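You operate a simulated robot arm through the tools that you are given. There is no shell and no other tool. Be economical: measure what you need, move in short steps, check, and stop when the job is done.

You are at the controls of a simulated robot arm. One attempt, no reset.

TASK
Move the blue tube to the gripper ports and set the job card's air pressure.
Fine: shut the valve first, press the blue button once, open the valve again after.

The check looks at the end state, three seconds after you hand in, the way a careful person would. Anything else that was tipped, shoved, dropped, spilled or broken makes it a failure.

THE ROBOT
A 7-joint arm with a two-finger parallel gripper, fixed in place. Base frame: the origin is at the foot of the arm, x ahead of it, y to its left, z up; the work surface is at about z = 0. Readings come in m, degrees, newtons and seconds.
With the tool pointing down near the work surface it reaches from about 0.22 to 0.58 m from the base axis. Its first joint turns from -66.0 to 66.0 degrees. Payload 2.5 kg.
The tool frame sits at the grasp point between the pads (the TCP): z along the fingers, y along the line on which they close. The tips reach 0.023 m beyond it. The gripper opens to 0.094 m. The fingers are 0.038 m wide and 0.01 m thick; the gripper's body (0.054 by 0.096 m) begins 0.039 m behind the TCP.
Orientation is that of the tool frame in the base frame, as [roll, pitch, yaw] about the fixed x, y, z axes, in that order (R = Rz(yaw) Ry(pitch) Rx(roll)). With the fingers straight down and closing along the base's y, the tool's x points along the base's -x, its y along +y and its z along -z.

THE INTERFACE
- The arm moves only by the tool jog_arm. Its argument "motion" is text: rows parted by semicolons, each of 7 numbers parted by spaces: the shift along the tool's x, y, z in units of 400 mm (1.0 is 400 mm), then the turn, a rotation vector about the tool's x, y, z in units of 60 degrees (1.0 is 60 degrees), then the closure, from 0 (fully open) to 1 (shut). In form: x y z wx wy wz claw; .... A call has 1 to 8 rows; each row is the pose to reach, as a shift and turn from the pose commanded when the call began, along the tool's axes at that moment. A call with a number of a shift or a turn outside -1 to 1 is refused whole. Rows are played at 5 a second. More than 0.05 m and 8.6 degrees between two rows, or a gripper value outside its range, and nothing of the call is played. Where a pose cannot be reached the arm comes as near as it can. A force on the tool above 70 N (or 10 N above the force at the start of the call, whichever is more), or a blocked arm, ends the call early, and 0.2 s more pass. Each finger travels about 0.108 m/s and halts on what it meets, pressing with about 21 N; the grip force reading is that of the motor and also rises with nothing between the fingers. The clock runs only during rows and for 0.2 s after the last one: add rows that repeat a pose to give the fingers time. The reply holds the time, the measured pose of the TCP, the force on the tool along the base axes, the opening and the grip force, in the units named above and with some noise, with the torque about the TCP (base axes, N m) and any sound that the robot's microphone picked up, and new pictures: "pictures" is both (left out), scene, wrist or none.
- Cameras (640 x 400 px; columns grow to the right, rows downward): "scene" is fixed at [0.1109, -0.4025, 0.5443]; the picture's right is [0.88, -0.47, 0.00], its down [-0.28, -0.52, -0.81] and it looks along [0.38, 0.72, -0.58] (base axes); focal length 286 px, centre (320, 200). "wrist" rides on the gripper at [0.086, 0.016, -0.074] in the tool frame; the picture's right is [-0.18, 0.98, 0.00], its down [-0.58, -0.11, -0.81] and it looks along [-0.79, -0.15, 0.59] (tool axes); focal length 243 px, centre (320, 200). There is no depth. A picture from a camera that has moved, and an enlarged one, comes with that camera's place and axes in the base frame and with its lens.
- close_up(camera, box): a new picture of the part [left, top, right, bottom] of that camera's present view, enlarged. The clock stands still meanwhile.
- close_job(): hands the job in; it is judged then, once.

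Go step by step. Nothing tells you positions but the pictures and the camera data: compare them with the known pose of the tool, close in by small moves and look again before you grip or let go. The budget is 120 turns and 200 pictures, counting those below and the enlarged ones. Unless the task says otherwise, let go and move clear before handing in, and close with one line.

The tools are called after "Call:" as name(argument=value, ...) on one line, values as JSON. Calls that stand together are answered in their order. jog_arm: Moves the arm, as the interface text tells. Its arguments: {"type":"object","properties":{"motion":{"type":"string"},"pictures":{"type":"string","enum":["both","scene","wrist","none"]}},"required":["motion"]} The other tools are called the same way: close_up (camera, box) takes an enlarged picture of a part of a camera's view; close_job () hands the job in.

At the start:

```text
time: 0.0
tool_pos: [0.3315, 0.095, 0.323]
tool_rot: [-180.0, -0.1, -179.9]
ft_force: [0.0, 0.4, -0.1]
wrist_torque: [-0.02, -0.01, -0.02]
width: 0.094
gripper_force: 0.2
```

scene: 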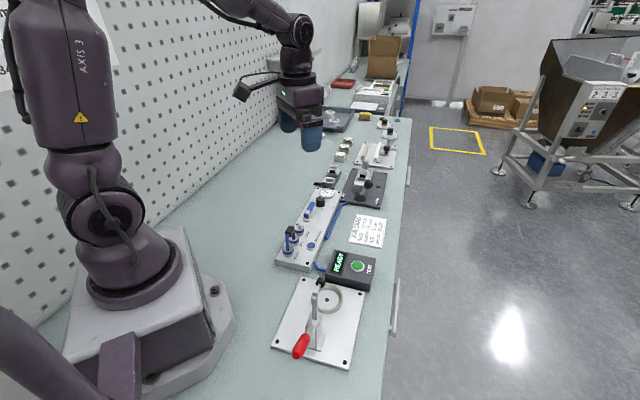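
wrist: 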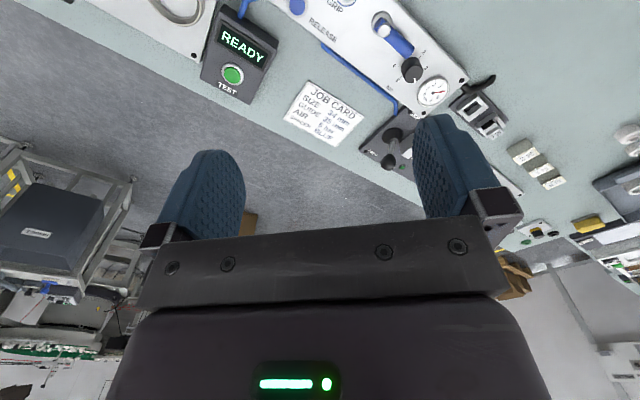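

I see a pneumatic panel with blue parts, a job card, a tester and a toggle clamp. I'll take enlarged views of them first.

Call:
close_up(camera="scene", box=[260, 170, 400, 280])

Call:
close_up(camera="wrist", box=[190, 0, 510, 200])

Call:
close_up(camera="scene", box=[300, 100, 420, 200])

Call:
close_up(camera="wrist", box=[280, 70, 370, 150])

```text
3.64 times, centred on (330, 225) of scene
camera zoom: at [0.1109, -0.4025, 0.5443], right [0.88, -0.47, 0.0], down [-0.28, -0.52, -0.81], along [0.38, 0.72, -0.58], focal length 1039 px, centre (284, 109)
```

zoom: 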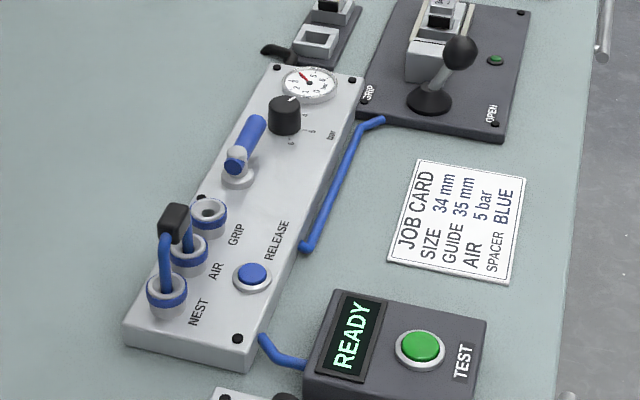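

```text
2.00 times, centred on (350, 100) of wrist
camera zoom: at [0.245, 0.1127, 0.3985], right [0.18, 0.98, 0.0], down [0.58, -0.11, 0.81], along [0.79, -0.15, -0.59], focal length 485 px, centre (260, 400)
```

zoom: 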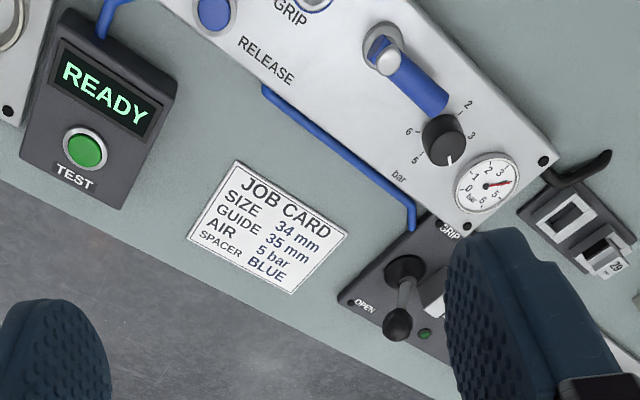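

```text
4.00 times, centred on (360, 150) of scene
camera zoom: at [0.1109, -0.4025, 0.5443], right [0.88, -0.47, 0.0], down [-0.28, -0.52, -0.81], along [0.38, 0.72, -0.58], focal length 1143 px, centre (160, 400)
```

zoom: 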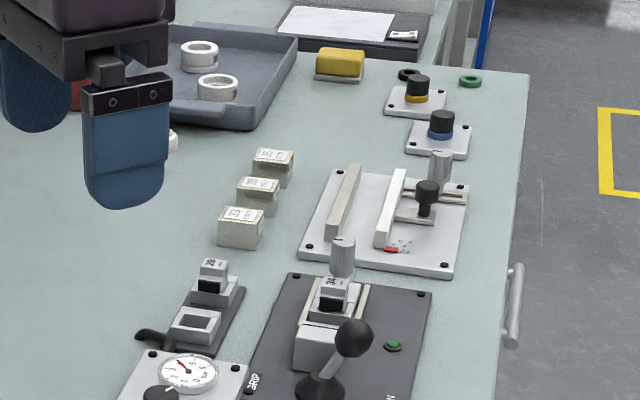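

```text
5.00 times, centred on (325, 110) of wrist
camera zoom: at [0.245, 0.1127, 0.3985], right [0.18, 0.98, 0.0], down [0.58, -0.11, 0.81], along [0.79, -0.15, -0.59], focal length 1213 px, centre (295, 650)
```

zoom: 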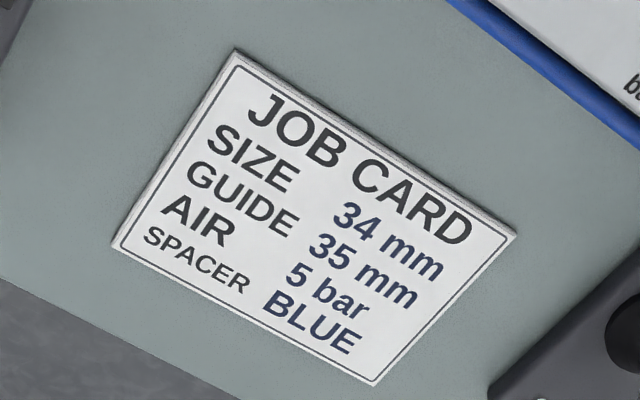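

The valve lever lies along the panel, so I take it as open now. The tube bridges NEST and AIR, and the panel is turned about 45°. I'll turn the tool along the panel and get a closer look.

Call:
jog_arm(motion="0.02 0 0.03 0 0 -0.125 0; 0.04 0 0.06 0 0 -0.25 0; 0.06 0 0.09 0 0 -0.375 0; 0.09 0 0.12 0 0 -0.5 0; 0.11 0.01 0.15 0 0 -0.625 0; 0.129 0.0125 0.15 0 0 -0.75 0; 0.129 0.0125 0.15 0 0 -0.75 0")

```text
time: 1.6
tool_pos: [0.28, 0.1006, 0.2621]
tool_rot: [179.9, 0.1, -134.9]
ft_force: [-0.3, 0.3, 0.3]
wrist_torque: [0.01, 0.0, 0.01]
width: 0.0939
gripper_force: 0.0
camera wrist: at [0.2074, 0.0516, 0.3386], right [-0.57, 0.82, 0.0], down [0.49, 0.34, 0.81], along [0.66, 0.46, -0.59], focal length 243 px, centre (320, 200)
```

scene: 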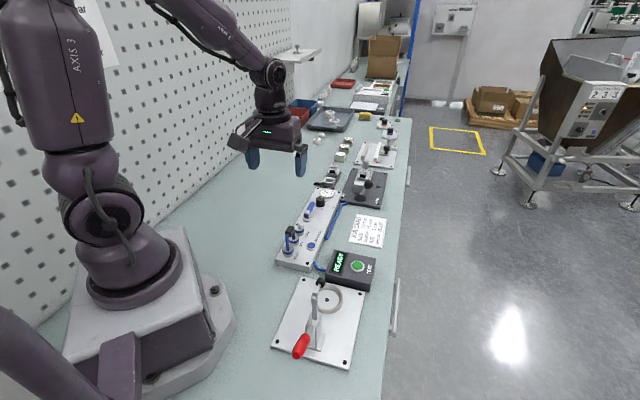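
wrist: 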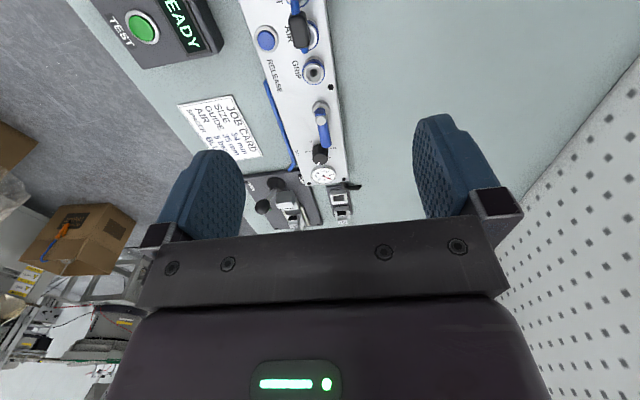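

Call:
close_up(camera="wrist", box=[240, 0, 360, 75])

Call:
close_up(camera="wrist", box=[270, 80, 390, 200])

Call:
close_up(camera="scene", box=[270, 210, 330, 270])

Call:
close_up(camera="scene", box=[295, 175, 355, 225])

```text
5.33 times, centred on (300, 38) of wrist
camera zoom: at [0.2074, 0.0516, 0.3386], right [-0.57, 0.82, 0.0], down [0.49, 0.34, 0.81], along [0.66, 0.46, -0.59], focal length 1294 px, centre (427, 1067)
```

zoom: 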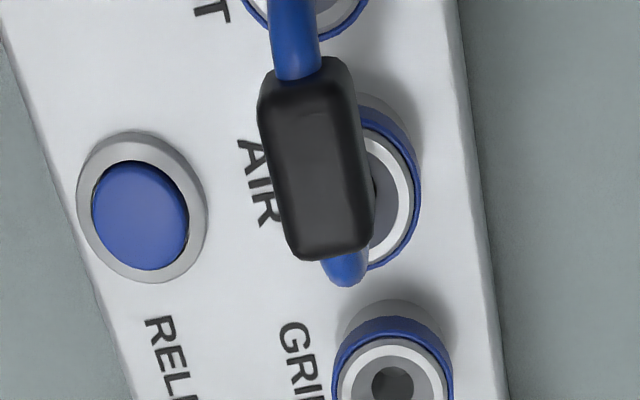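

```text
3.33 times, centred on (330, 140) of wrist
camera zoom: at [0.2074, 0.0516, 0.3386], right [-0.57, 0.82, 0.0], down [0.49, 0.34, 0.81], along [0.66, 0.46, -0.59], focal length 809 px, centre (287, 400)
```

zoom: 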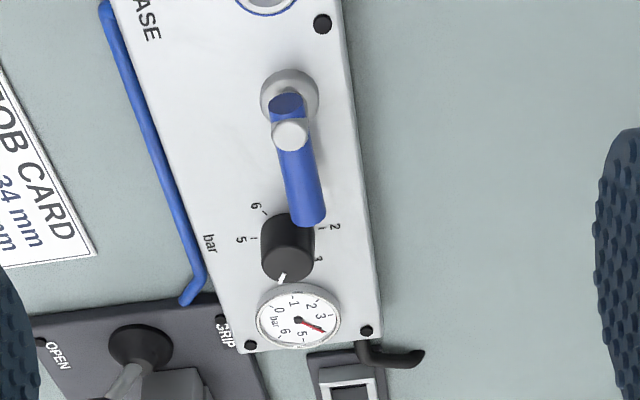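

```text
6.67 times, centred on (300, 240) of scene
camera zoom: at [0.1109, -0.4025, 0.5443], right [0.88, -0.47, 0.0], down [-0.28, -0.52, -0.81], along [0.38, 0.72, -0.58], focal length 1905 px, centre (453, -67)
```

zoom: 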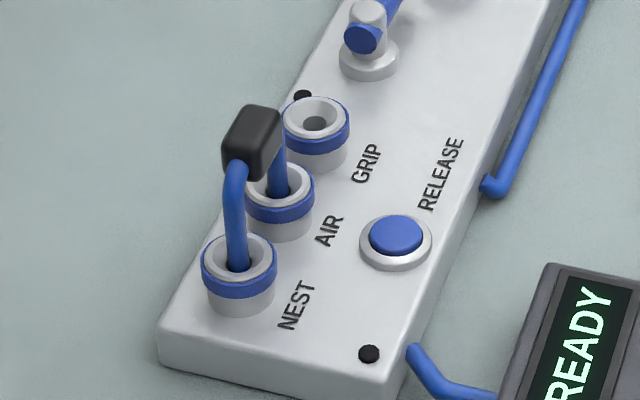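

```text
8.00 times, centred on (325, 200) of scene
camera zoom: at [0.1109, -0.4025, 0.5443], right [0.88, -0.47, 0.0], down [-0.28, -0.52, -0.81], along [0.38, 0.72, -0.58], focal length 2286 px, centre (280, 200)
```

zoom: 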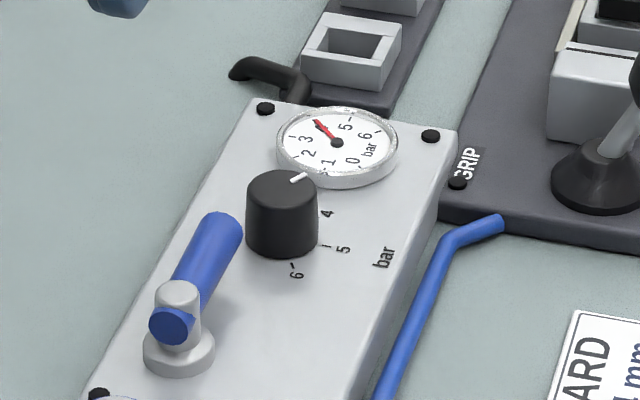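

The jumper has a black grip block. The knob pointer sits near 3.7 and 5 is clockwise from it. I'll move above the valve lever for a closer look.

Call:
jog_arm(motion="-0.07 -0.008 0.06 0 0 0 0; -0.14 -0.017 0.12 0 0 0 0; -0.21 -0.025 0.18 0 0 0 0; -0.28 -0.033 0.24 0 0 0 0; -0.32 -0.038 0.29 0 0 0 0; -0.358 -0.042 0.33 0 0 0 0; -0.358 -0.042 0.33 0 0 0 0")

Call:
close_up(camera="wrist", box=[220, 0, 440, 200])

Call:
close_up(camera="scene", box=[290, 150, 370, 220])

```text
time: 3.2
tool_pos: [0.3928, 0.1905, 0.1307]
tool_rot: [-179.9, -0.1, -135.0]
ft_force: [-0.3, 0.2, 0.3]
wrist_torque: [-0.02, 0.01, -0.04]
width: 0.094
gripper_force: 0.1
camera wrist: at [0.3199, 0.1415, 0.2065], right [-0.56, 0.83, 0.0], down [0.49, 0.33, 0.81], along [0.67, 0.46, -0.59], focal length 243 px, centre (320, 200)
```

scene: 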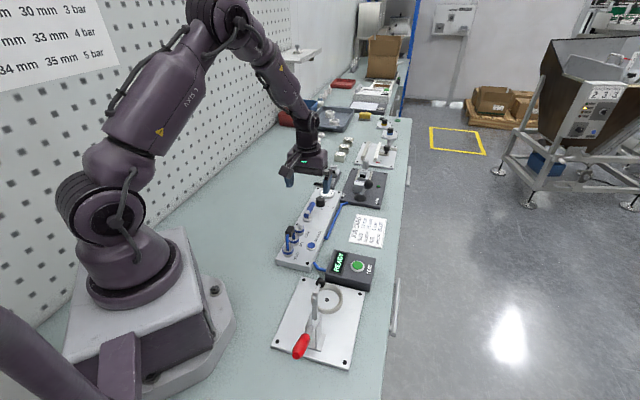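
wrist: 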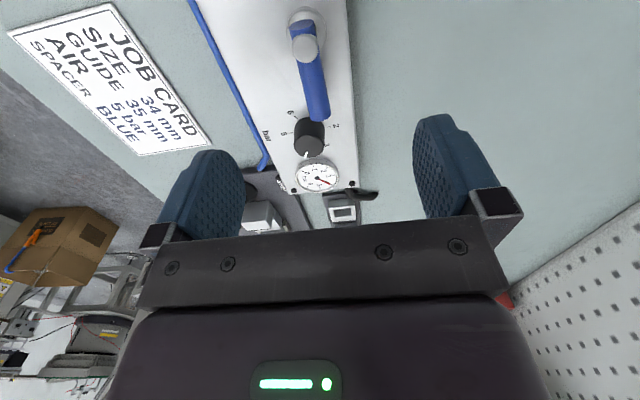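

```text
2.00 times, centred on (330, 100) of wrist
camera zoom: at [0.3199, 0.1415, 0.2065], right [-0.56, 0.83, 0.0], down [0.49, 0.33, 0.81], along [0.67, 0.46, -0.59], focal length 485 px, centre (300, 400)
```

zoom: 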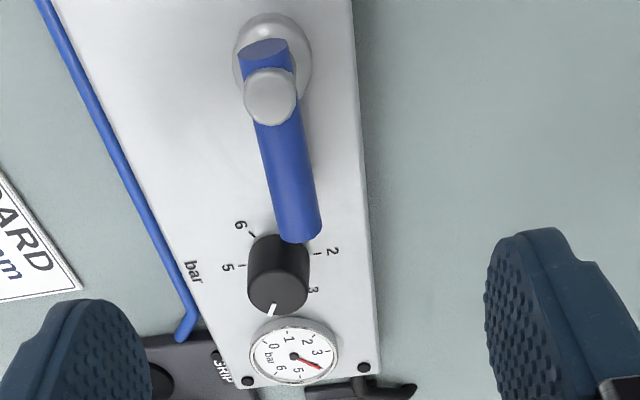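

```text
5.71 times, centred on (330, 185) of scene
camera zoom: at [0.111, -0.4025, 0.5443], right [0.88, -0.47, 0.0], down [-0.28, -0.52, -0.81], along [0.38, 0.72, -0.58], focal length 1633 px, centre (263, 286)
```

zoom: 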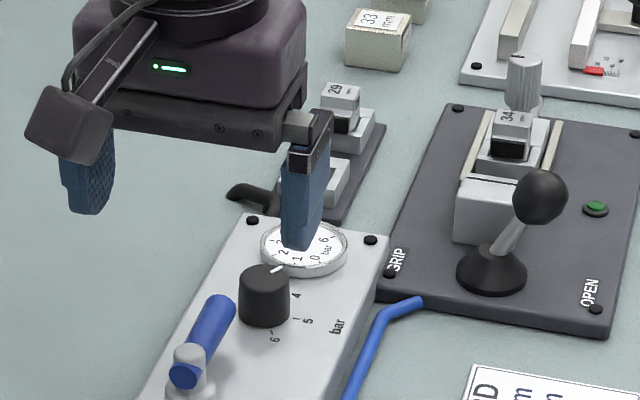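

The lever pivot is at about (0.373, 0.168) and its end at (0.407, 0.202, 0.055). The knob is at about (0.432, 0.208). I'll lower over the lever with the fingers half open and check.

Call:
jog_arm(motion="0 -0.004 0 0 0 0 0.5; 0 -0.004 0.05 0 0 0 0.5; 0 -0.004 0.1 0 0 0 0.5; 0 -0.004 0.1 0 0 0 0.5", pictures="wrist")

Call:
close_up(camera="scene", box=[280, 160, 360, 230])

```text
time: 4.2
tool_pos: [0.3932, 0.1894, 0.0894]
tool_rot: [-179.9, 0.0, -135.1]
ft_force: [-0.2, 1.2, 0.3]
wrist_torque: [-0.01, 0.02, -0.03]
width: 0.0471
gripper_force: 0.1
camera wrist: at [0.3214, 0.1401, 0.1667], right [-0.57, 0.82, 0.0], down [0.49, 0.33, 0.81], along [0.67, 0.46, -0.59], focal length 243 px, centre (320, 200)
```

wrist: 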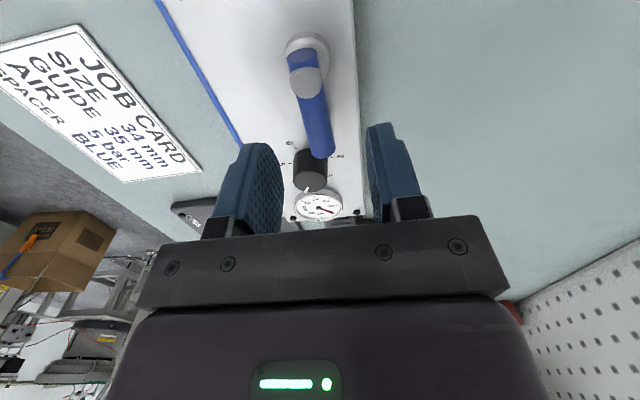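

```text
5.71 times, centred on (320, 195) of scene
camera zoom: at [0.1109, -0.4025, 0.5443], right [0.88, -0.47, 0.0], down [-0.28, -0.52, -0.81], along [0.38, 0.72, -0.58], focal length 1633 px, centre (320, 229)
```

zoom: 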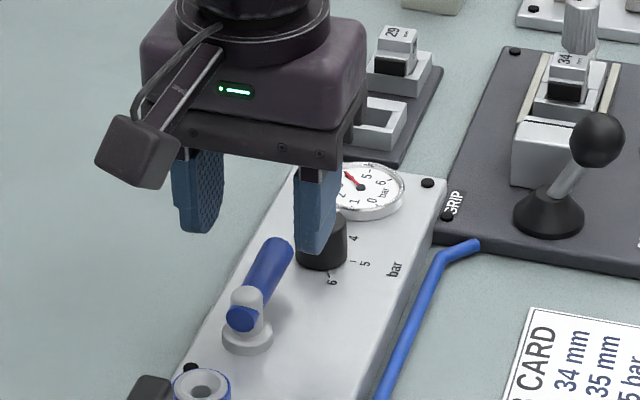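

The alignment looks good. I'll lower to lever height and close.

Call:
jog_arm(motion="0 0 0.03 0 0 0 0.5; 0 0 0.056 0 0 0 0.5; 0 0 0.056 0 0 0 0.9; 0 0 0.056 0 0 0 0.9; 0 0 0.056 0 0 0 0.9", pictures="wrist")

Call:
close_up(camera="scene", box=[280, 160, 360, 230])

```text
time: 5.4
tool_pos: [0.3964, 0.1875, 0.0677]
tool_rot: [-179.9, 0.1, -135.0]
ft_force: [9.9, -6.5, -3.5]
wrist_torque: [-0.11, -0.21, 0.24]
width: 0.0142
gripper_force: 45.2
camera wrist: at [0.3228, 0.139, 0.1442], right [-0.56, 0.83, 0.0], down [0.49, 0.33, 0.81], along [0.67, 0.45, -0.59], focal length 243 px, centre (320, 200)
```

wrist: 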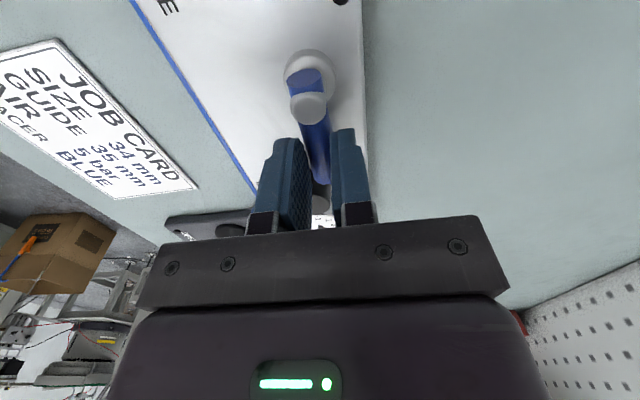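

```text
5.71 times, centred on (320, 195) of scene
camera zoom: at [0.1109, -0.4025, 0.5443], right [0.88, -0.47, 0.0], down [-0.28, -0.52, -0.81], along [0.38, 0.72, -0.58], focal length 1633 px, centre (320, 229)
```

zoom: 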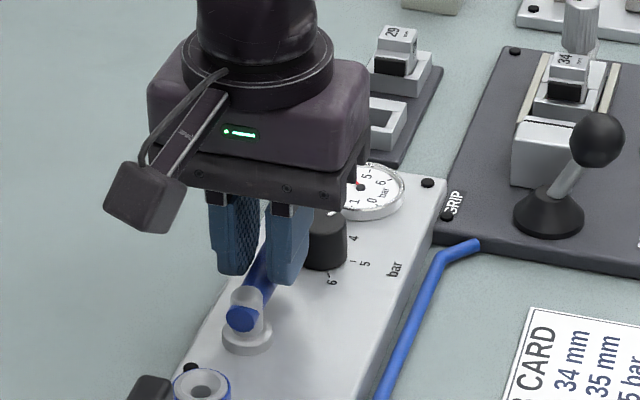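

The lever is gripped, about 3.5 mm right of my estimate, so I've corrected the pivot. I'll try turning it clockwise 24°.

Call:
jog_arm(motion="0 -0.0105 0 0 0 0 0.9; 0 -0.021 0 0 0 0.133 0.9; 0.002 -0.031 0 0 0 0.267 0.9; 0.0055 -0.041 0 0 0 0.4 0.9", pictures="wrist")

Call:
close_up(camera="scene", box=[280, 160, 360, 230])

```text
time: 6.4
tool_pos: [0.4009, 0.1777, 0.0679]
tool_rot: [179.9, -0.4, -159.0]
ft_force: [-33.3, 6.4, 39.6]
wrist_torque: [0.41, -0.05, -0.42]
width: 0.0141
gripper_force: 45.0
camera wrist: at [0.316, 0.1629, 0.1451], right [-0.18, 0.98, 0.0], down [0.59, 0.11, 0.8], along [0.79, 0.15, -0.6], focal length 243 px, centre (320, 200)
```

wrist: 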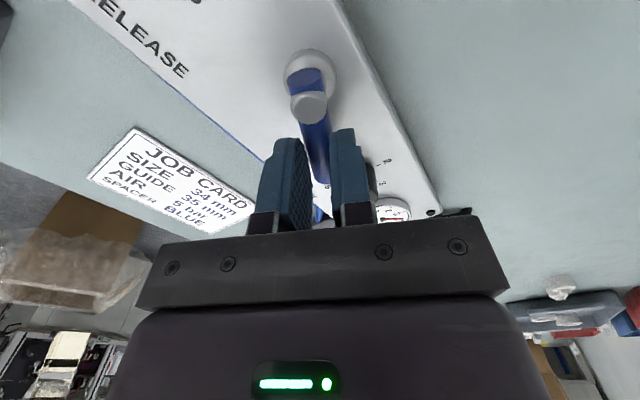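

```text
5.71 times, centred on (320, 195) of scene
camera zoom: at [0.1108, -0.4026, 0.5443], right [0.88, -0.47, 0.0], down [-0.28, -0.52, -0.81], along [0.38, 0.72, -0.58], focal length 1633 px, centre (320, 229)
```

zoom: 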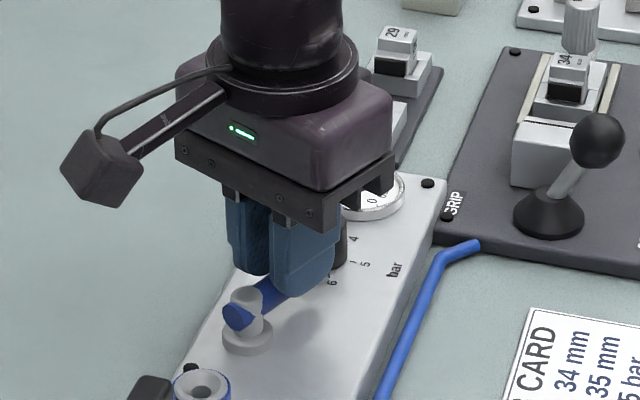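

The lever turns clockwise, but the tool is loaded. The data fits a pivot at (0.377, 0.169) with a 26 mm radius. I'll continue on that arc and raise the tool 1 mm.

Call:
jog_arm(motion="0.002 0.006 -0.0025 0 0 0 0.9; 0.002 0.006 -0.0025 0 0 0 0.9", pictures="none")

```text
time: 7.0
tool_pos: [0.4017, 0.1777, 0.0684]
tool_rot: [-180.0, -0.2, -159.0]
ft_force: [-15.4, 8.8, 20.4]
wrist_torque: [-0.05, 1.29, -0.36]
width: 0.0138
gripper_force: 45.3
```

Call:
jog_arm(motion="0.0006 -0.009 -0.001 0 0 0.133 0.9; 0.0025 -0.018 -0.001 0 0 0.267 0.9; 0.0056 -0.0265 -0.001 0 0 0.4 0.9; 0.0099 -0.0345 -0.001 0 0 0.533 0.9; 0.0099 -0.0345 -0.001 0 0 0.533 0.9", pictures="wrist")

Call:
close_up(camera="scene", box=[280, 160, 360, 230])

```text
time: 8.2
tool_pos: [0.4073, 0.1618, 0.0712]
tool_rot: [179.9, 0.4, 168.9]
ft_force: [-5.4, -4.7, 36.4]
wrist_torque: [0.0, 0.81, 0.13]
width: 0.0087
gripper_force: 32.8
camera wrist: at [0.3249, 0.1958, 0.1472], right [0.37, 0.93, 0.0], down [0.54, -0.22, 0.81], along [0.75, -0.3, -0.58], focal length 243 px, centre (320, 200)
```

wrist: 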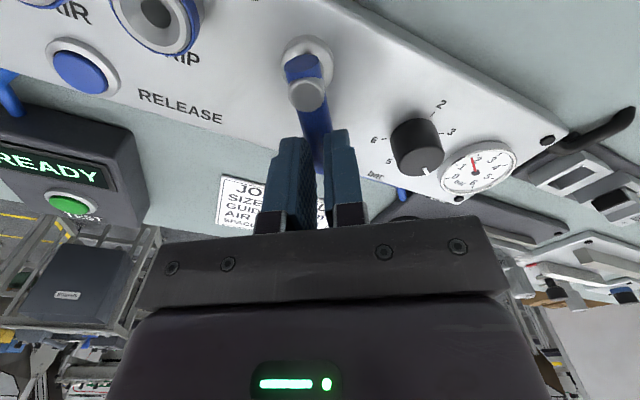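

```text
5.71 times, centred on (320, 195) of scene
camera zoom: at [0.1108, -0.4026, 0.5443], right [0.88, -0.47, 0.0], down [-0.28, -0.52, -0.81], along [0.38, 0.72, -0.58], focal length 1633 px, centre (320, 229)
```

zoom: 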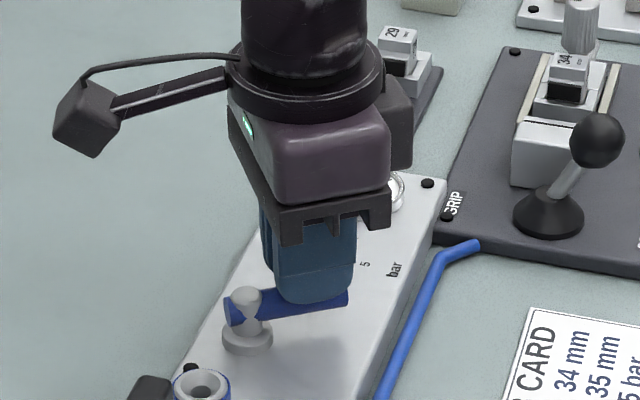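

The pads are riding up off the round lever because they sit too close to the pivot and too high. I'll open a little, shift outward 10 mm and check.

Call:
jog_arm(motion="0 0 -0.005 0 0 0 0.68; -0.015 0 -0.005 0 0 0 0.68; -0.025 0 -0.005 0 0 0 0.68; -0.025 0 -0.005 0 0 0 0.68", pictures="wrist")

Call:
close_up(camera="scene", box=[280, 160, 360, 230])

Call:
close_up(camera="wrist", box=[240, 10, 400, 230])

```text
time: 9.2
tool_pos: [0.4132, 0.1611, 0.071]
tool_rot: [179.9, 0.0, 169.0]
ft_force: [0.3, 0.0, 0.4]
wrist_torque: [0.0, 0.0, 0.02]
width: 0.03
gripper_force: 0.1
camera wrist: at [0.332, 0.1949, 0.1475], right [0.37, 0.93, 0.0], down [0.55, -0.22, 0.81], along [0.75, -0.3, -0.59], focal length 243 px, centre (320, 200)
```

wrist: 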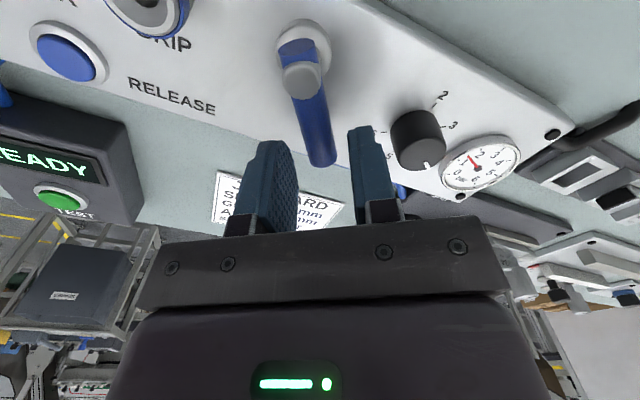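

```text
5.71 times, centred on (320, 195) of scene
camera zoom: at [0.1109, -0.4025, 0.5443], right [0.88, -0.47, 0.0], down [-0.28, -0.52, -0.81], along [0.38, 0.72, -0.58], focal length 1633 px, centre (320, 229)
```

zoom: 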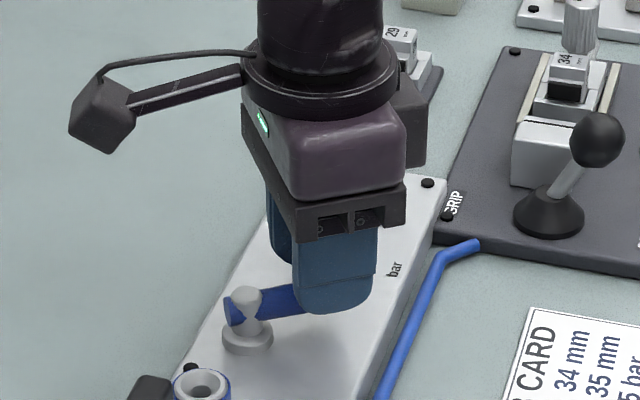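

```text
1.82 times, centred on (320, 120) of wrist
camera zoom: at [0.332, 0.1949, 0.1475], right [0.37, 0.93, 0.0], down [0.55, -0.22, 0.81], along [0.75, -0.3, -0.59], focal length 441 px, centre (320, 346)
```

zoom: 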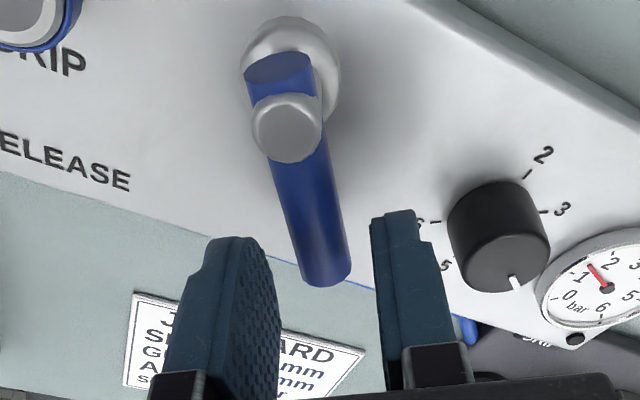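

The gauge drops as the valve closes, so clockwise is shut. The pivot is now well fixed at (0.3725, 0.171). I'll lower, cage the lever loosely near its end, and sweep the last ~34°.

Call:
jog_arm(motion="0 0 0.0235 0 0 0 0.68; 0 0 0.0235 0 0 0 0.82; 0 0 0.0235 0 0 0 0.82; 0.001 -0.0105 0.0235 0 0 0.133 0.82; 0.004 -0.0245 0.0235 0 0 0.267 0.82; 0.009 -0.038 0.0235 0 0 0.4 0.82; 0.0155 -0.0505 0.0235 0 0 0.533 0.82; 0.019 -0.056 0.0235 0 0 0.59 0.82", pictures="wrist")

Call:
close_up(camera="scene", box=[280, 160, 360, 230])

Call:
close_up(camera="wrist", box=[240, 0, 540, 220])

```text
time: 11.0
tool_pos: [0.4013, 0.1414, 0.0618]
tool_rot: [179.9, 0.1, 133.6]
ft_force: [2.4, 4.1, -1.7]
wrist_torque: [0.12, 0.01, 0.06]
width: 0.0191
gripper_force: 2.2
camera wrist: at [0.3536, 0.2161, 0.1384], right [0.84, 0.54, 0.0], down [0.32, -0.5, 0.81], along [0.44, -0.68, -0.59], focal length 243 px, centre (320, 200)
```

wrist: 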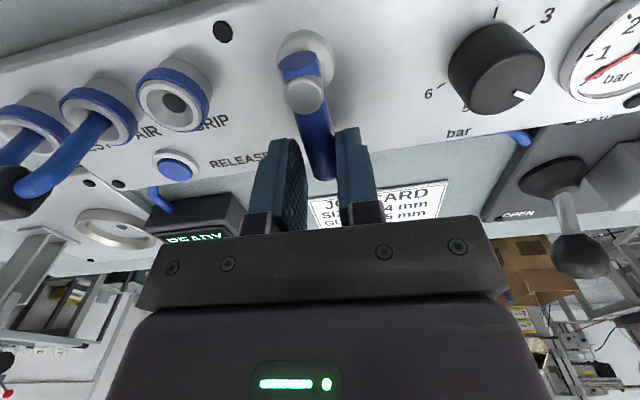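

```text
5.71 times, centred on (320, 195) of scene
camera zoom: at [0.111, -0.4025, 0.5443], right [0.88, -0.47, 0.0], down [-0.28, -0.52, -0.81], along [0.38, 0.72, -0.58], focal length 1633 px, centre (320, 229)
```

zoom: 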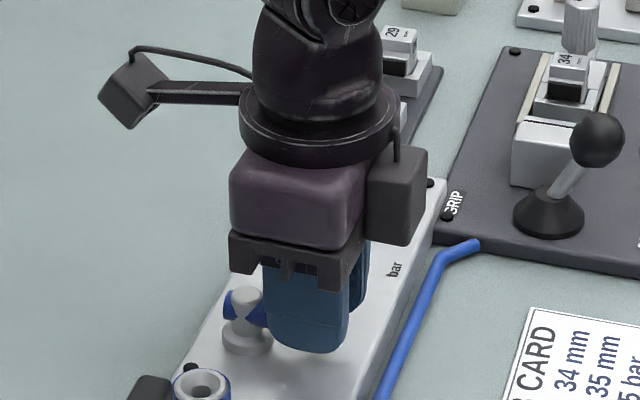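

```text
1.82 times, centred on (390, 110) of wrist
camera zoom: at [0.3536, 0.2161, 0.1384], right [0.84, 0.54, 0.0], down [0.32, -0.5, 0.81], along [0.44, -0.68, -0.59], focal length 441 px, centre (193, 364)
```

zoom: 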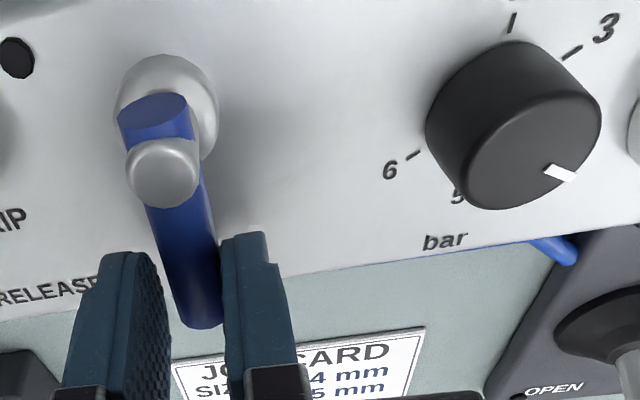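

The lever is nearly perpendicular to the panel now. I'll nudge it a few more degrees to feel for the stop, then read the gauge.

Call:
jog_arm(motion="0 -0.006 0 0 0 0.05 0.82; 0.0005 -0.0107 0 0 0 0.1 0.82; 0.0005 -0.0107 0 0 0 0.1 0.82", pictures="wrist")

Call:
close_up(camera="wrist", box=[540, 0, 640, 110])

Call:
close_up(camera="wrist", box=[240, 0, 400, 220])

```text
time: 11.8
tool_pos: [0.3984, 0.1376, 0.0625]
tool_rot: [179.6, 0.0, 127.7]
ft_force: [12.2, 18.8, -5.7]
wrist_torque: [0.27, -0.23, 0.35]
width: 0.0259
gripper_force: 10.1
camera wrist: at [0.3588, 0.2186, 0.1391], right [0.89, 0.46, 0.0], down [0.27, -0.53, 0.81], along [0.37, -0.72, -0.59], focal length 243 px, centre (320, 200)
```

wrist: 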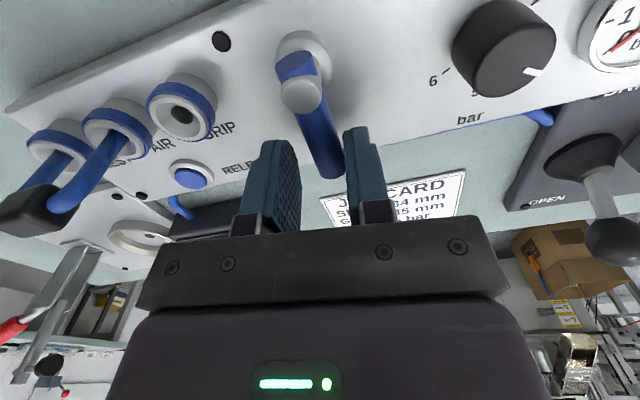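

```text
3.64 times, centred on (590, 55) of wrist
camera zoom: at [0.3588, 0.2186, 0.1391], right [0.89, 0.46, 0.0], down [0.27, -0.53, 0.81], along [0.37, -0.72, -0.59], focal length 882 px, centre (-662, 727)
```

zoom: 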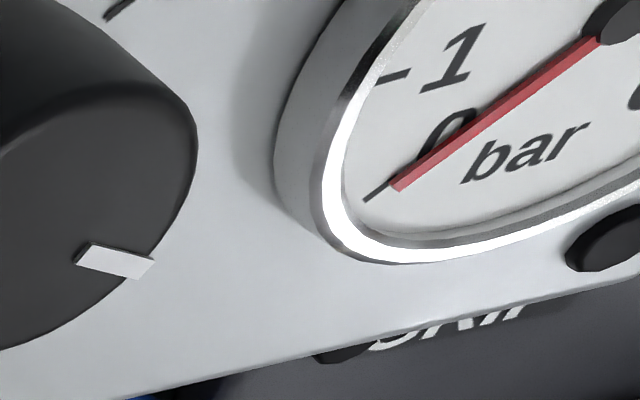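

```text
1.82 times, centred on (320, 110) of wrist
camera zoom: at [0.3588, 0.2186, 0.1391], right [0.89, 0.46, 0.0], down [0.27, -0.53, 0.81], along [0.37, -0.72, -0.59], focal length 441 px, centre (320, 364)
```

zoom: 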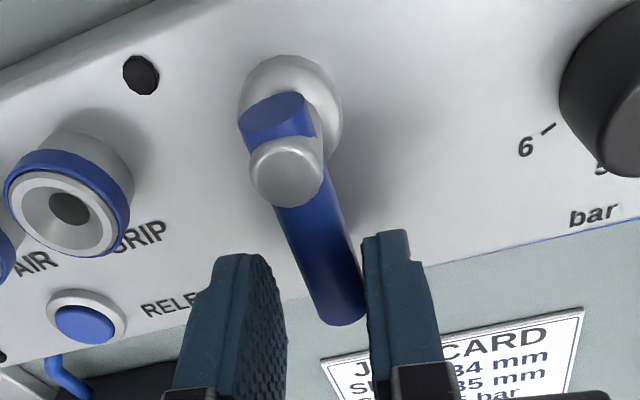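

The lever hit its stop and the gauge reads 0, so the valve is shut. I'll back off and rise, turning back toward the panel direction for the button.

Call:
jog_arm(motion="0 0.009 0 0 0 -0.07 0.5; 0 0.009 -0.05 0 0 -0.07 0.5; 0 0.009 -0.15 0 0 -0.1 0.5; 0 0.009 -0.24 0 0 -0.2 0.5; 0 0.009 -0.24 0 0 -0.33 0.5; 0 0.009 -0.24 0 0 -0.46 0.5; 0 0.009 -0.24 0 0 -0.59 0.5; 0 0.009 -0.24 0 0 -0.72 0.5", pictures="none")

Call:
close_up(camera="scene", box=[270, 170, 350, 270])

```text
time: 13.6
tool_pos: [0.4015, 0.141, 0.1577]
tool_rot: [180.0, 0.0, 171.1]
ft_force: [0.4, 0.2, 0.2]
wrist_torque: [-0.01, -0.04, 0.03]
width: 0.0471
gripper_force: 0.0
```

```text
4.00 times, centred on (310, 220) of scene
camera zoom: at [0.1109, -0.4025, 0.5443], right [0.88, -0.47, 0.0], down [-0.28, -0.52, -0.81], along [0.38, 0.72, -0.58], focal length 1143 px, centre (360, 120)
```

zoom: 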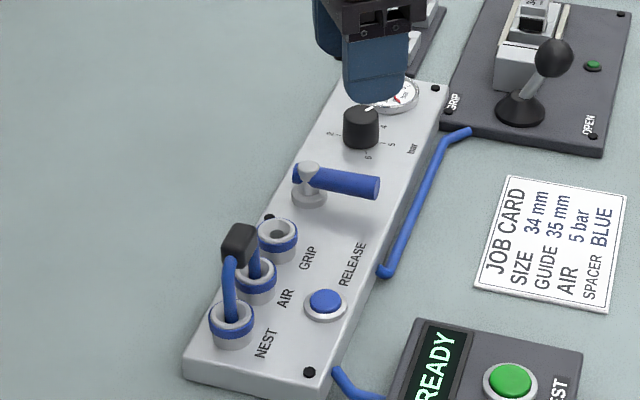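

Call:
jog_arm(motion="0.02 -0.03 -0.03 0 0 -0.127 0.5; 0.05 -0.07 -0.03 0 0 -0.254 0.5; 0.08 -0.11 -0.03 0 0 -0.381 0.5; 0.1 -0.15 -0.03 0 0 -0.508 0.5; 0.13 -0.19 -0.03 0 0 -0.635 0.5; 0.155 -0.23 -0.03 0 0 -0.762 0.8; 0.18 -0.266 -0.03 0 0 -0.89 1; 0.18 -0.266 -0.03 0 0 -0.89 1", pictures="wrist")

Call:
close_up(camera="wrist", box=[220, 0, 420, 125])

Call:
close_up(camera="scene", box=[270, 210, 330, 270])

```text
time: 15.4
tool_pos: [0.3132, 0.0469, 0.1697]
tool_rot: [-179.9, 0.0, -135.6]
ft_force: [0.0, -0.4, 0.7]
wrist_torque: [0.02, -0.02, 0.02]
width: 0.0
gripper_force: 21.1
camera wrist: at [0.2404, -0.0011, 0.2472], right [-0.56, 0.83, 0.0], down [0.49, 0.33, 0.81], along [0.67, 0.45, -0.59], focal length 243 px, centre (320, 200)
```

wrist: 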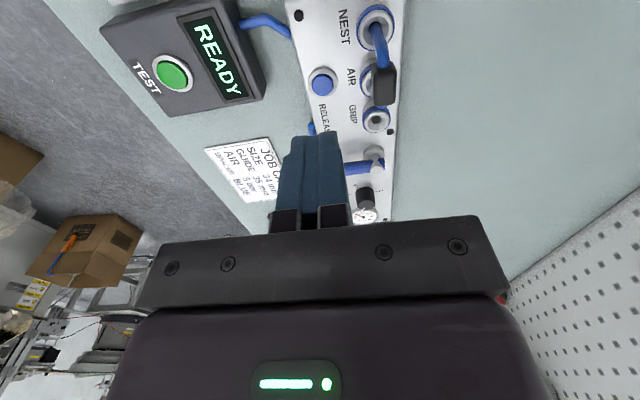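

```text
3.20 times, centred on (320, 62) of wrist
camera zoom: at [0.2404, -0.0011, 0.2472], right [-0.56, 0.83, 0.0], down [0.49, 0.33, 0.81], along [0.67, 0.45, -0.59], focal length 776 px, centre (320, 640)
```

zoom: 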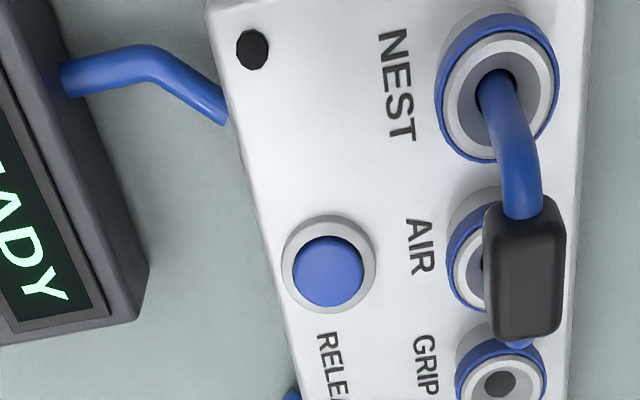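

```text
6.67 times, centred on (300, 240) of scene
camera zoom: at [0.1109, -0.4025, 0.5443], right [0.88, -0.47, 0.0], down [-0.28, -0.52, -0.81], along [0.38, 0.72, -0.58], focal length 1905 px, centre (453, -67)
```

zoom: 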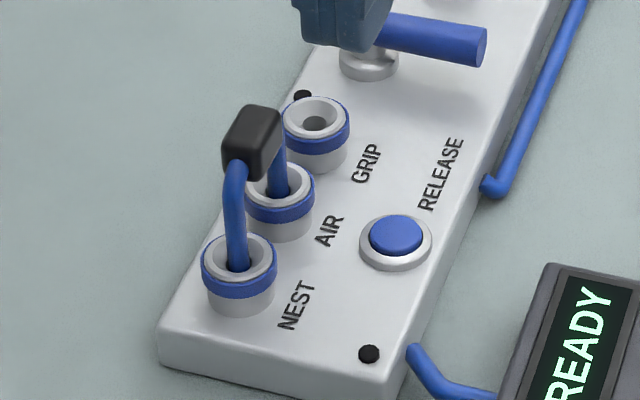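

Button is at about (0.332, 0.063, 0.039). The ports' tops are at z≈0.054, with NEST (0.272, 0.067), AIR (0.299, 0.092) and GRIP (0.325, 0.118), and the jumper block is at (0.286, 0.080, 0.09). I'll turn so the gripper body's narrow side faces the jumper, then move over the button.

Call:
jog_arm(motion="-0.02 0 0 0 0 0.133 1; -0.04 0 0 0 0 0.266 1; -0.063 -0.005 0 0 0 0.4 1; -0.063 -0.005 0 0 0 0.533 1; -0.063 -0.005 0 0 0 0.666 1; -0.063 -0.005 0 0 0 0.8 1; -0.063 -0.005 0 0 0 0.93 1", pictures="none")

Call:
jog_arm(motion="0 0 0.02 0 0 0.112 1; 0 0 0.05 0 0 0.224 1; 0 0 0.08 0 0 0.336 1; 0 0 0.11 0 0 0.448 1; 0 0 0.14 0 0 0.56 1; 0 0 0.14 0 0 0.56 1", pictures="wrist")

Call:
close_up(camera="scene", box=[270, 200, 340, 270])

Call:
close_up(camera="wrist", box=[230, 40, 410, 200])

```text
time: 17.0
tool_pos: [0.3322, 0.0641, 0.1704]
tool_rot: [-180.0, 0.0, 168.3]
ft_force: [-0.4, 0.3, -0.3]
wrist_torque: [-0.04, -0.03, 0.0]
width: 0.0
gripper_force: 20.8
```

```text
time: 18.4
tool_pos: [0.3331, 0.0637, 0.1128]
tool_rot: [-180.0, 0.1, 134.6]
ft_force: [-0.9, -0.3, 0.6]
wrist_torque: [0.0, 0.01, 0.02]
width: 0.0
gripper_force: 21.2
camera wrist: at [0.2838, 0.1371, 0.19], right [0.83, 0.56, 0.0], down [0.33, -0.49, 0.81], along [0.45, -0.67, -0.59], focal length 243 px, centre (320, 200)
```

wrist: 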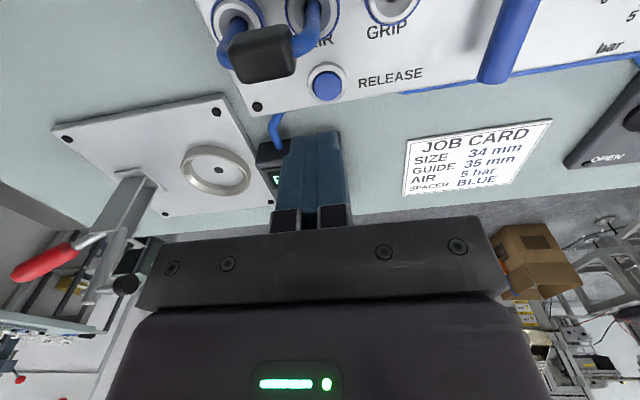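

```text
5.71 times, centred on (305, 235) of scene
camera zoom: at [0.1109, -0.4025, 0.5443], right [0.88, -0.47, 0.0], down [-0.28, -0.52, -0.81], along [0.38, 0.72, -0.58], focal length 1633 px, centre (406, 0)
```

zoom: 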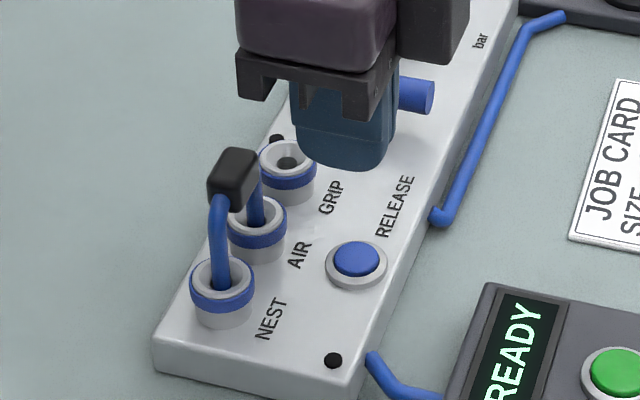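

```text
2.50 times, centred on (320, 120) of wrist
camera zoom: at [0.2838, 0.1371, 0.19], right [0.83, 0.56, 0.0], down [0.33, -0.49, 0.81], along [0.45, -0.67, -0.59], focal length 606 px, centre (320, 400)
```

zoom: 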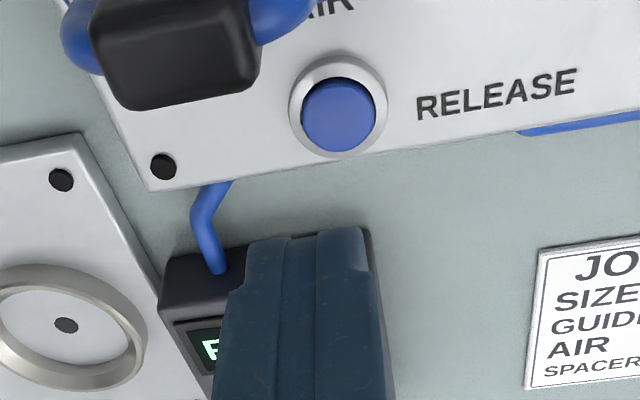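

By wrist-only triangulation the button is at (0.337, 0.067, 0.027). I'll adjust along the panel and descend to just above it.

Call:
jog_arm(motion="0 0.009 0.03 0 0 0 1; 0 0.009 0.07 0 0 0 1; 0 0.009 0.11 0 0 0 1; 0 0.009 0.125 0 0 0 1; 0 0.009 0.125 0 0 0 1", pictures="wrist")

Call:
close_up(camera="scene", box=[270, 200, 340, 270])

Call:
close_up(camera="wrist", box=[230, 40, 410, 200])

```text
time: 19.6
tool_pos: [0.3352, 0.066, 0.0634]
tool_rot: [-179.9, 0.0, 134.7]
ft_force: [-0.2, -0.5, 0.7]
wrist_torque: [0.01, -0.02, 0.01]
width: 0.0001
gripper_force: 21.4
camera wrist: at [0.2859, 0.1393, 0.1399], right [0.83, 0.56, 0.0], down [0.33, -0.49, 0.81], along [0.45, -0.67, -0.59], focal length 243 px, centre (320, 200)
```

wrist: 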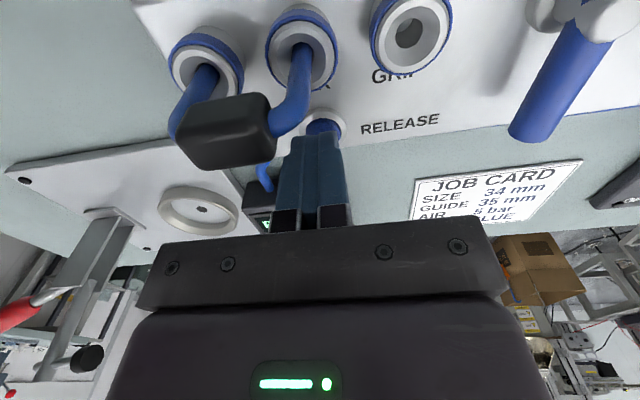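

```text
5.71 times, centred on (305, 235) of scene
camera zoom: at [0.1109, -0.4025, 0.5443], right [0.88, -0.47, 0.0], down [-0.28, -0.52, -0.81], along [0.38, 0.72, -0.58], focal length 1633 px, centre (406, 0)
```

zoom: 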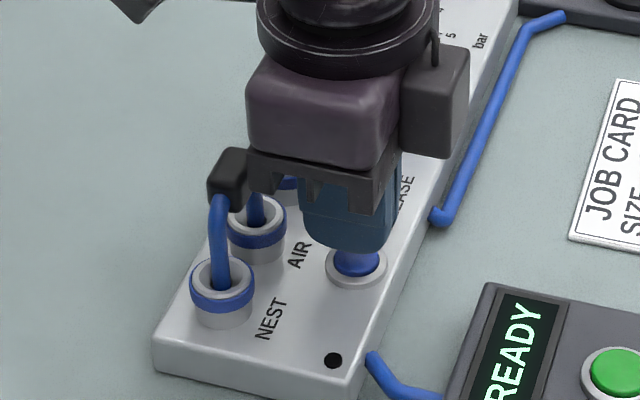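

```text
2.50 times, centred on (320, 120) of wrist
camera zoom: at [0.2859, 0.1393, 0.1399], right [0.83, 0.56, 0.0], down [0.33, -0.49, 0.81], along [0.45, -0.67, -0.59], focal length 606 px, centre (320, 400)
```

zoom: 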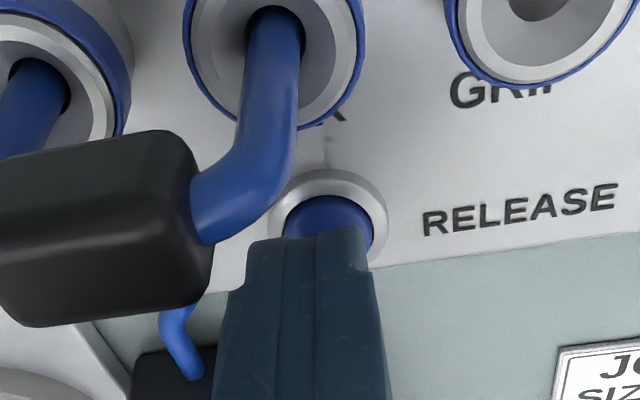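

The tip is almost over the button. I'll shift 2 mm and step down watching the force.

Call:
jog_arm(motion="-0.003 0.006 0.005 0 0 0 1; -0.003 0.006 0.012 0 0 0 1; -0.003 0.006 0.018 0 0 0 1", pictures="none")

Call:
close_up(camera="scene", box=[270, 200, 340, 270])

```text
time: 20.4
tool_pos: [0.3375, 0.0673, 0.0574]
tool_rot: [179.9, 0.0, 134.9]
ft_force: [0.0, -0.3, 0.0]
wrist_torque: [0.02, 0.01, -0.02]
width: 0.0
gripper_force: 21.4
```

```text
5.71 times, centred on (305, 235) of scene
camera zoom: at [0.1109, -0.4025, 0.5443], right [0.88, -0.47, 0.0], down [-0.28, -0.52, -0.81], along [0.38, 0.72, -0.58], focal length 1633 px, centre (406, 0)
```

zoom: 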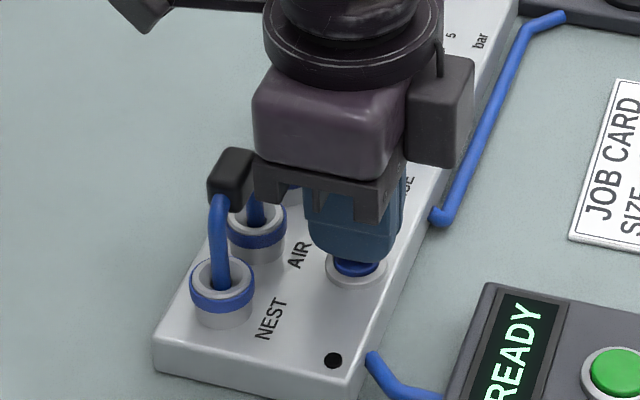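

Call:
jog_arm(motion="0 0 0.004 0 0 0 1; 0 0 0.008 0 0 0 1; 0 0 0.011 0 0 0 1", pictures="none")

Call:
close_up(camera="scene", box=[270, 200, 340, 270])

```text
time: 21.2
tool_pos: [0.3386, 0.0659, 0.0536]
tool_rot: [180.0, 0.0, 134.9]
ft_force: [0.6, -0.2, 0.3]
wrist_torque: [0.02, 0.01, 0.01]
width: 0.0
gripper_force: 21.3
```

```text
5.71 times, centred on (305, 235) of scene
camera zoom: at [0.1109, -0.4025, 0.5443], right [0.88, -0.47, 0.0], down [-0.28, -0.52, -0.81], along [0.38, 0.72, -0.58], focal length 1633 px, centre (406, 0)
```

zoom: 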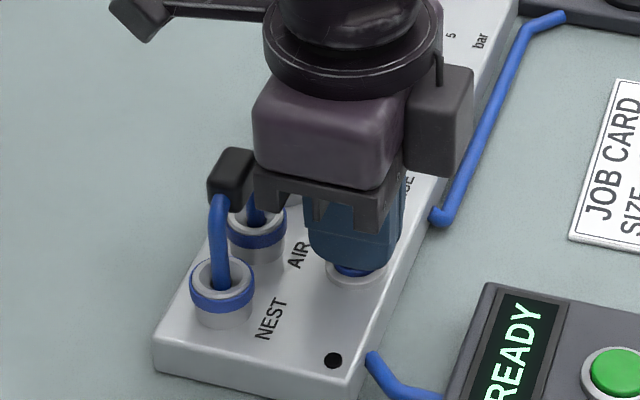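

Call:
jog_arm(motion="0 0 0.004 0 0 0 1; 0 0 0.007 0 0 0 1; 0 0 0.0105 0 0 0 1", pictures="none")

Call:
close_up(camera="scene", box=[270, 200, 340, 270])

```text
time: 22.0
tool_pos: [0.3378, 0.0663, 0.0473]
tool_rot: [-180.0, 0.0, 134.8]
ft_force: [-2.2, 1.4, 5.2]
wrist_torque: [0.0, 0.09, 0.02]
width: 0.0
gripper_force: 20.8
heard: click
```

```text
5.71 times, centred on (305, 235) of scene
camera zoom: at [0.1109, -0.4025, 0.5443], right [0.88, -0.47, 0.0], down [-0.28, -0.52, -0.81], along [0.38, 0.72, -0.58], focal length 1633 px, centre (406, 0)
```

zoom: 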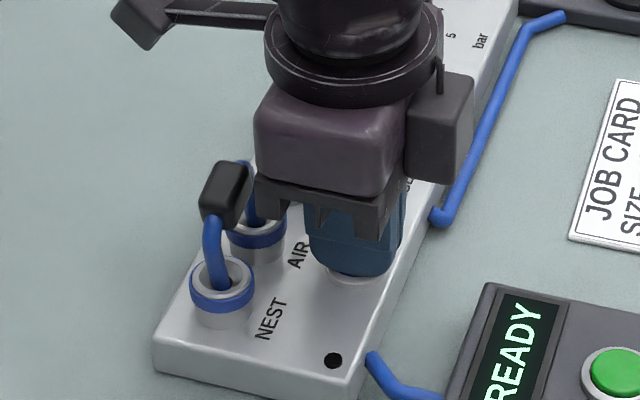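

A click was heard, so the button is pressed. The tube seems to have tilted, either released or touched, so I'll lift straight up and look.

Call:
jog_arm(motion="0 0 -0.03 0 0 0 1; 0 0 -0.1 0 0 0 1; 0 0 -0.2 0 0 0 1; 0 0 -0.25 0 0 0 1", pictures="wrist")

Call:
close_up(camera="scene", box=[270, 200, 340, 270])

Call:
close_up(camera="wrist", box=[180, 0, 440, 140])

```text
time: 23.0
tool_pos: [0.337, 0.0649, 0.1488]
tool_rot: [-179.9, 0.0, 134.9]
ft_force: [-0.3, 0.3, 0.0]
wrist_torque: [0.0, -0.01, 0.05]
width: 0.0002
gripper_force: 20.9
camera wrist: at [0.2883, 0.1398, 0.2245], right [0.83, 0.56, 0.0], down [0.33, -0.49, 0.81], along [0.45, -0.67, -0.59], focal length 243 px, centre (320, 200)
```

wrist: 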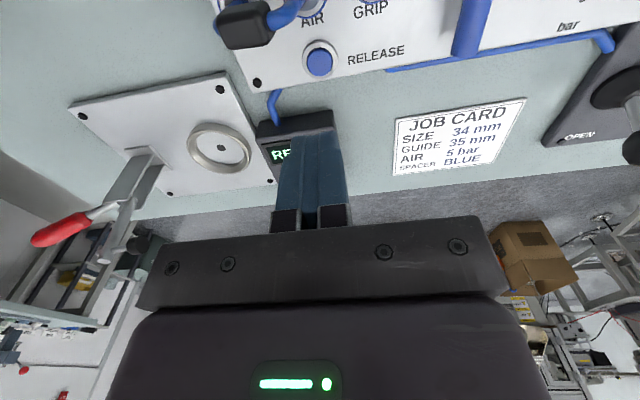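

```text
5.71 times, centred on (305, 235) of scene
camera zoom: at [0.1109, -0.4025, 0.5443], right [0.88, -0.47, 0.0], down [-0.28, -0.52, -0.81], along [0.38, 0.72, -0.58], focal length 1633 px, centre (406, 0)
```

zoom: 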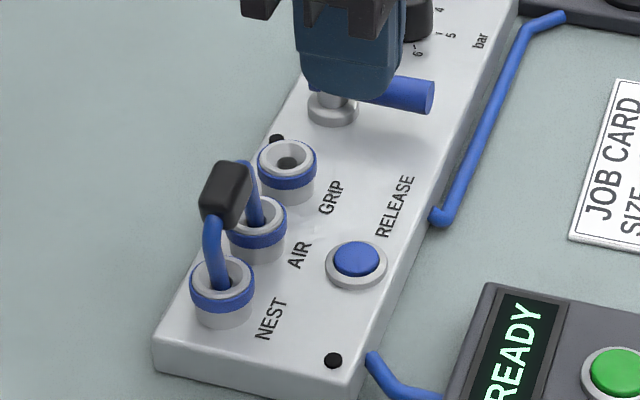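

```text
2.46 times, centred on (310, 70) of wrist
camera zoom: at [0.2883, 0.1398, 0.2245], right [0.83, 0.56, 0.0], down [0.33, -0.49, 0.81], along [0.45, -0.67, -0.59], focal length 597 px, centre (345, 520)
```

zoom: 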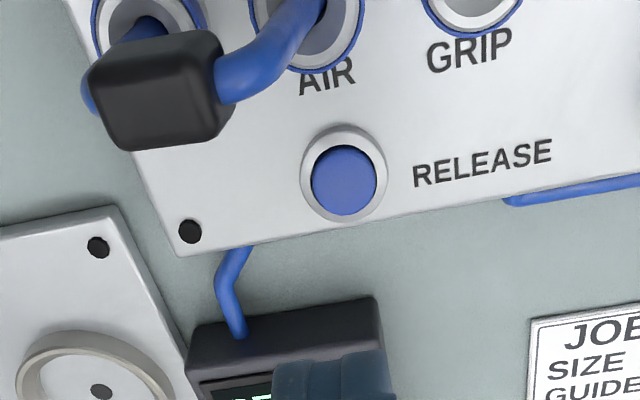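

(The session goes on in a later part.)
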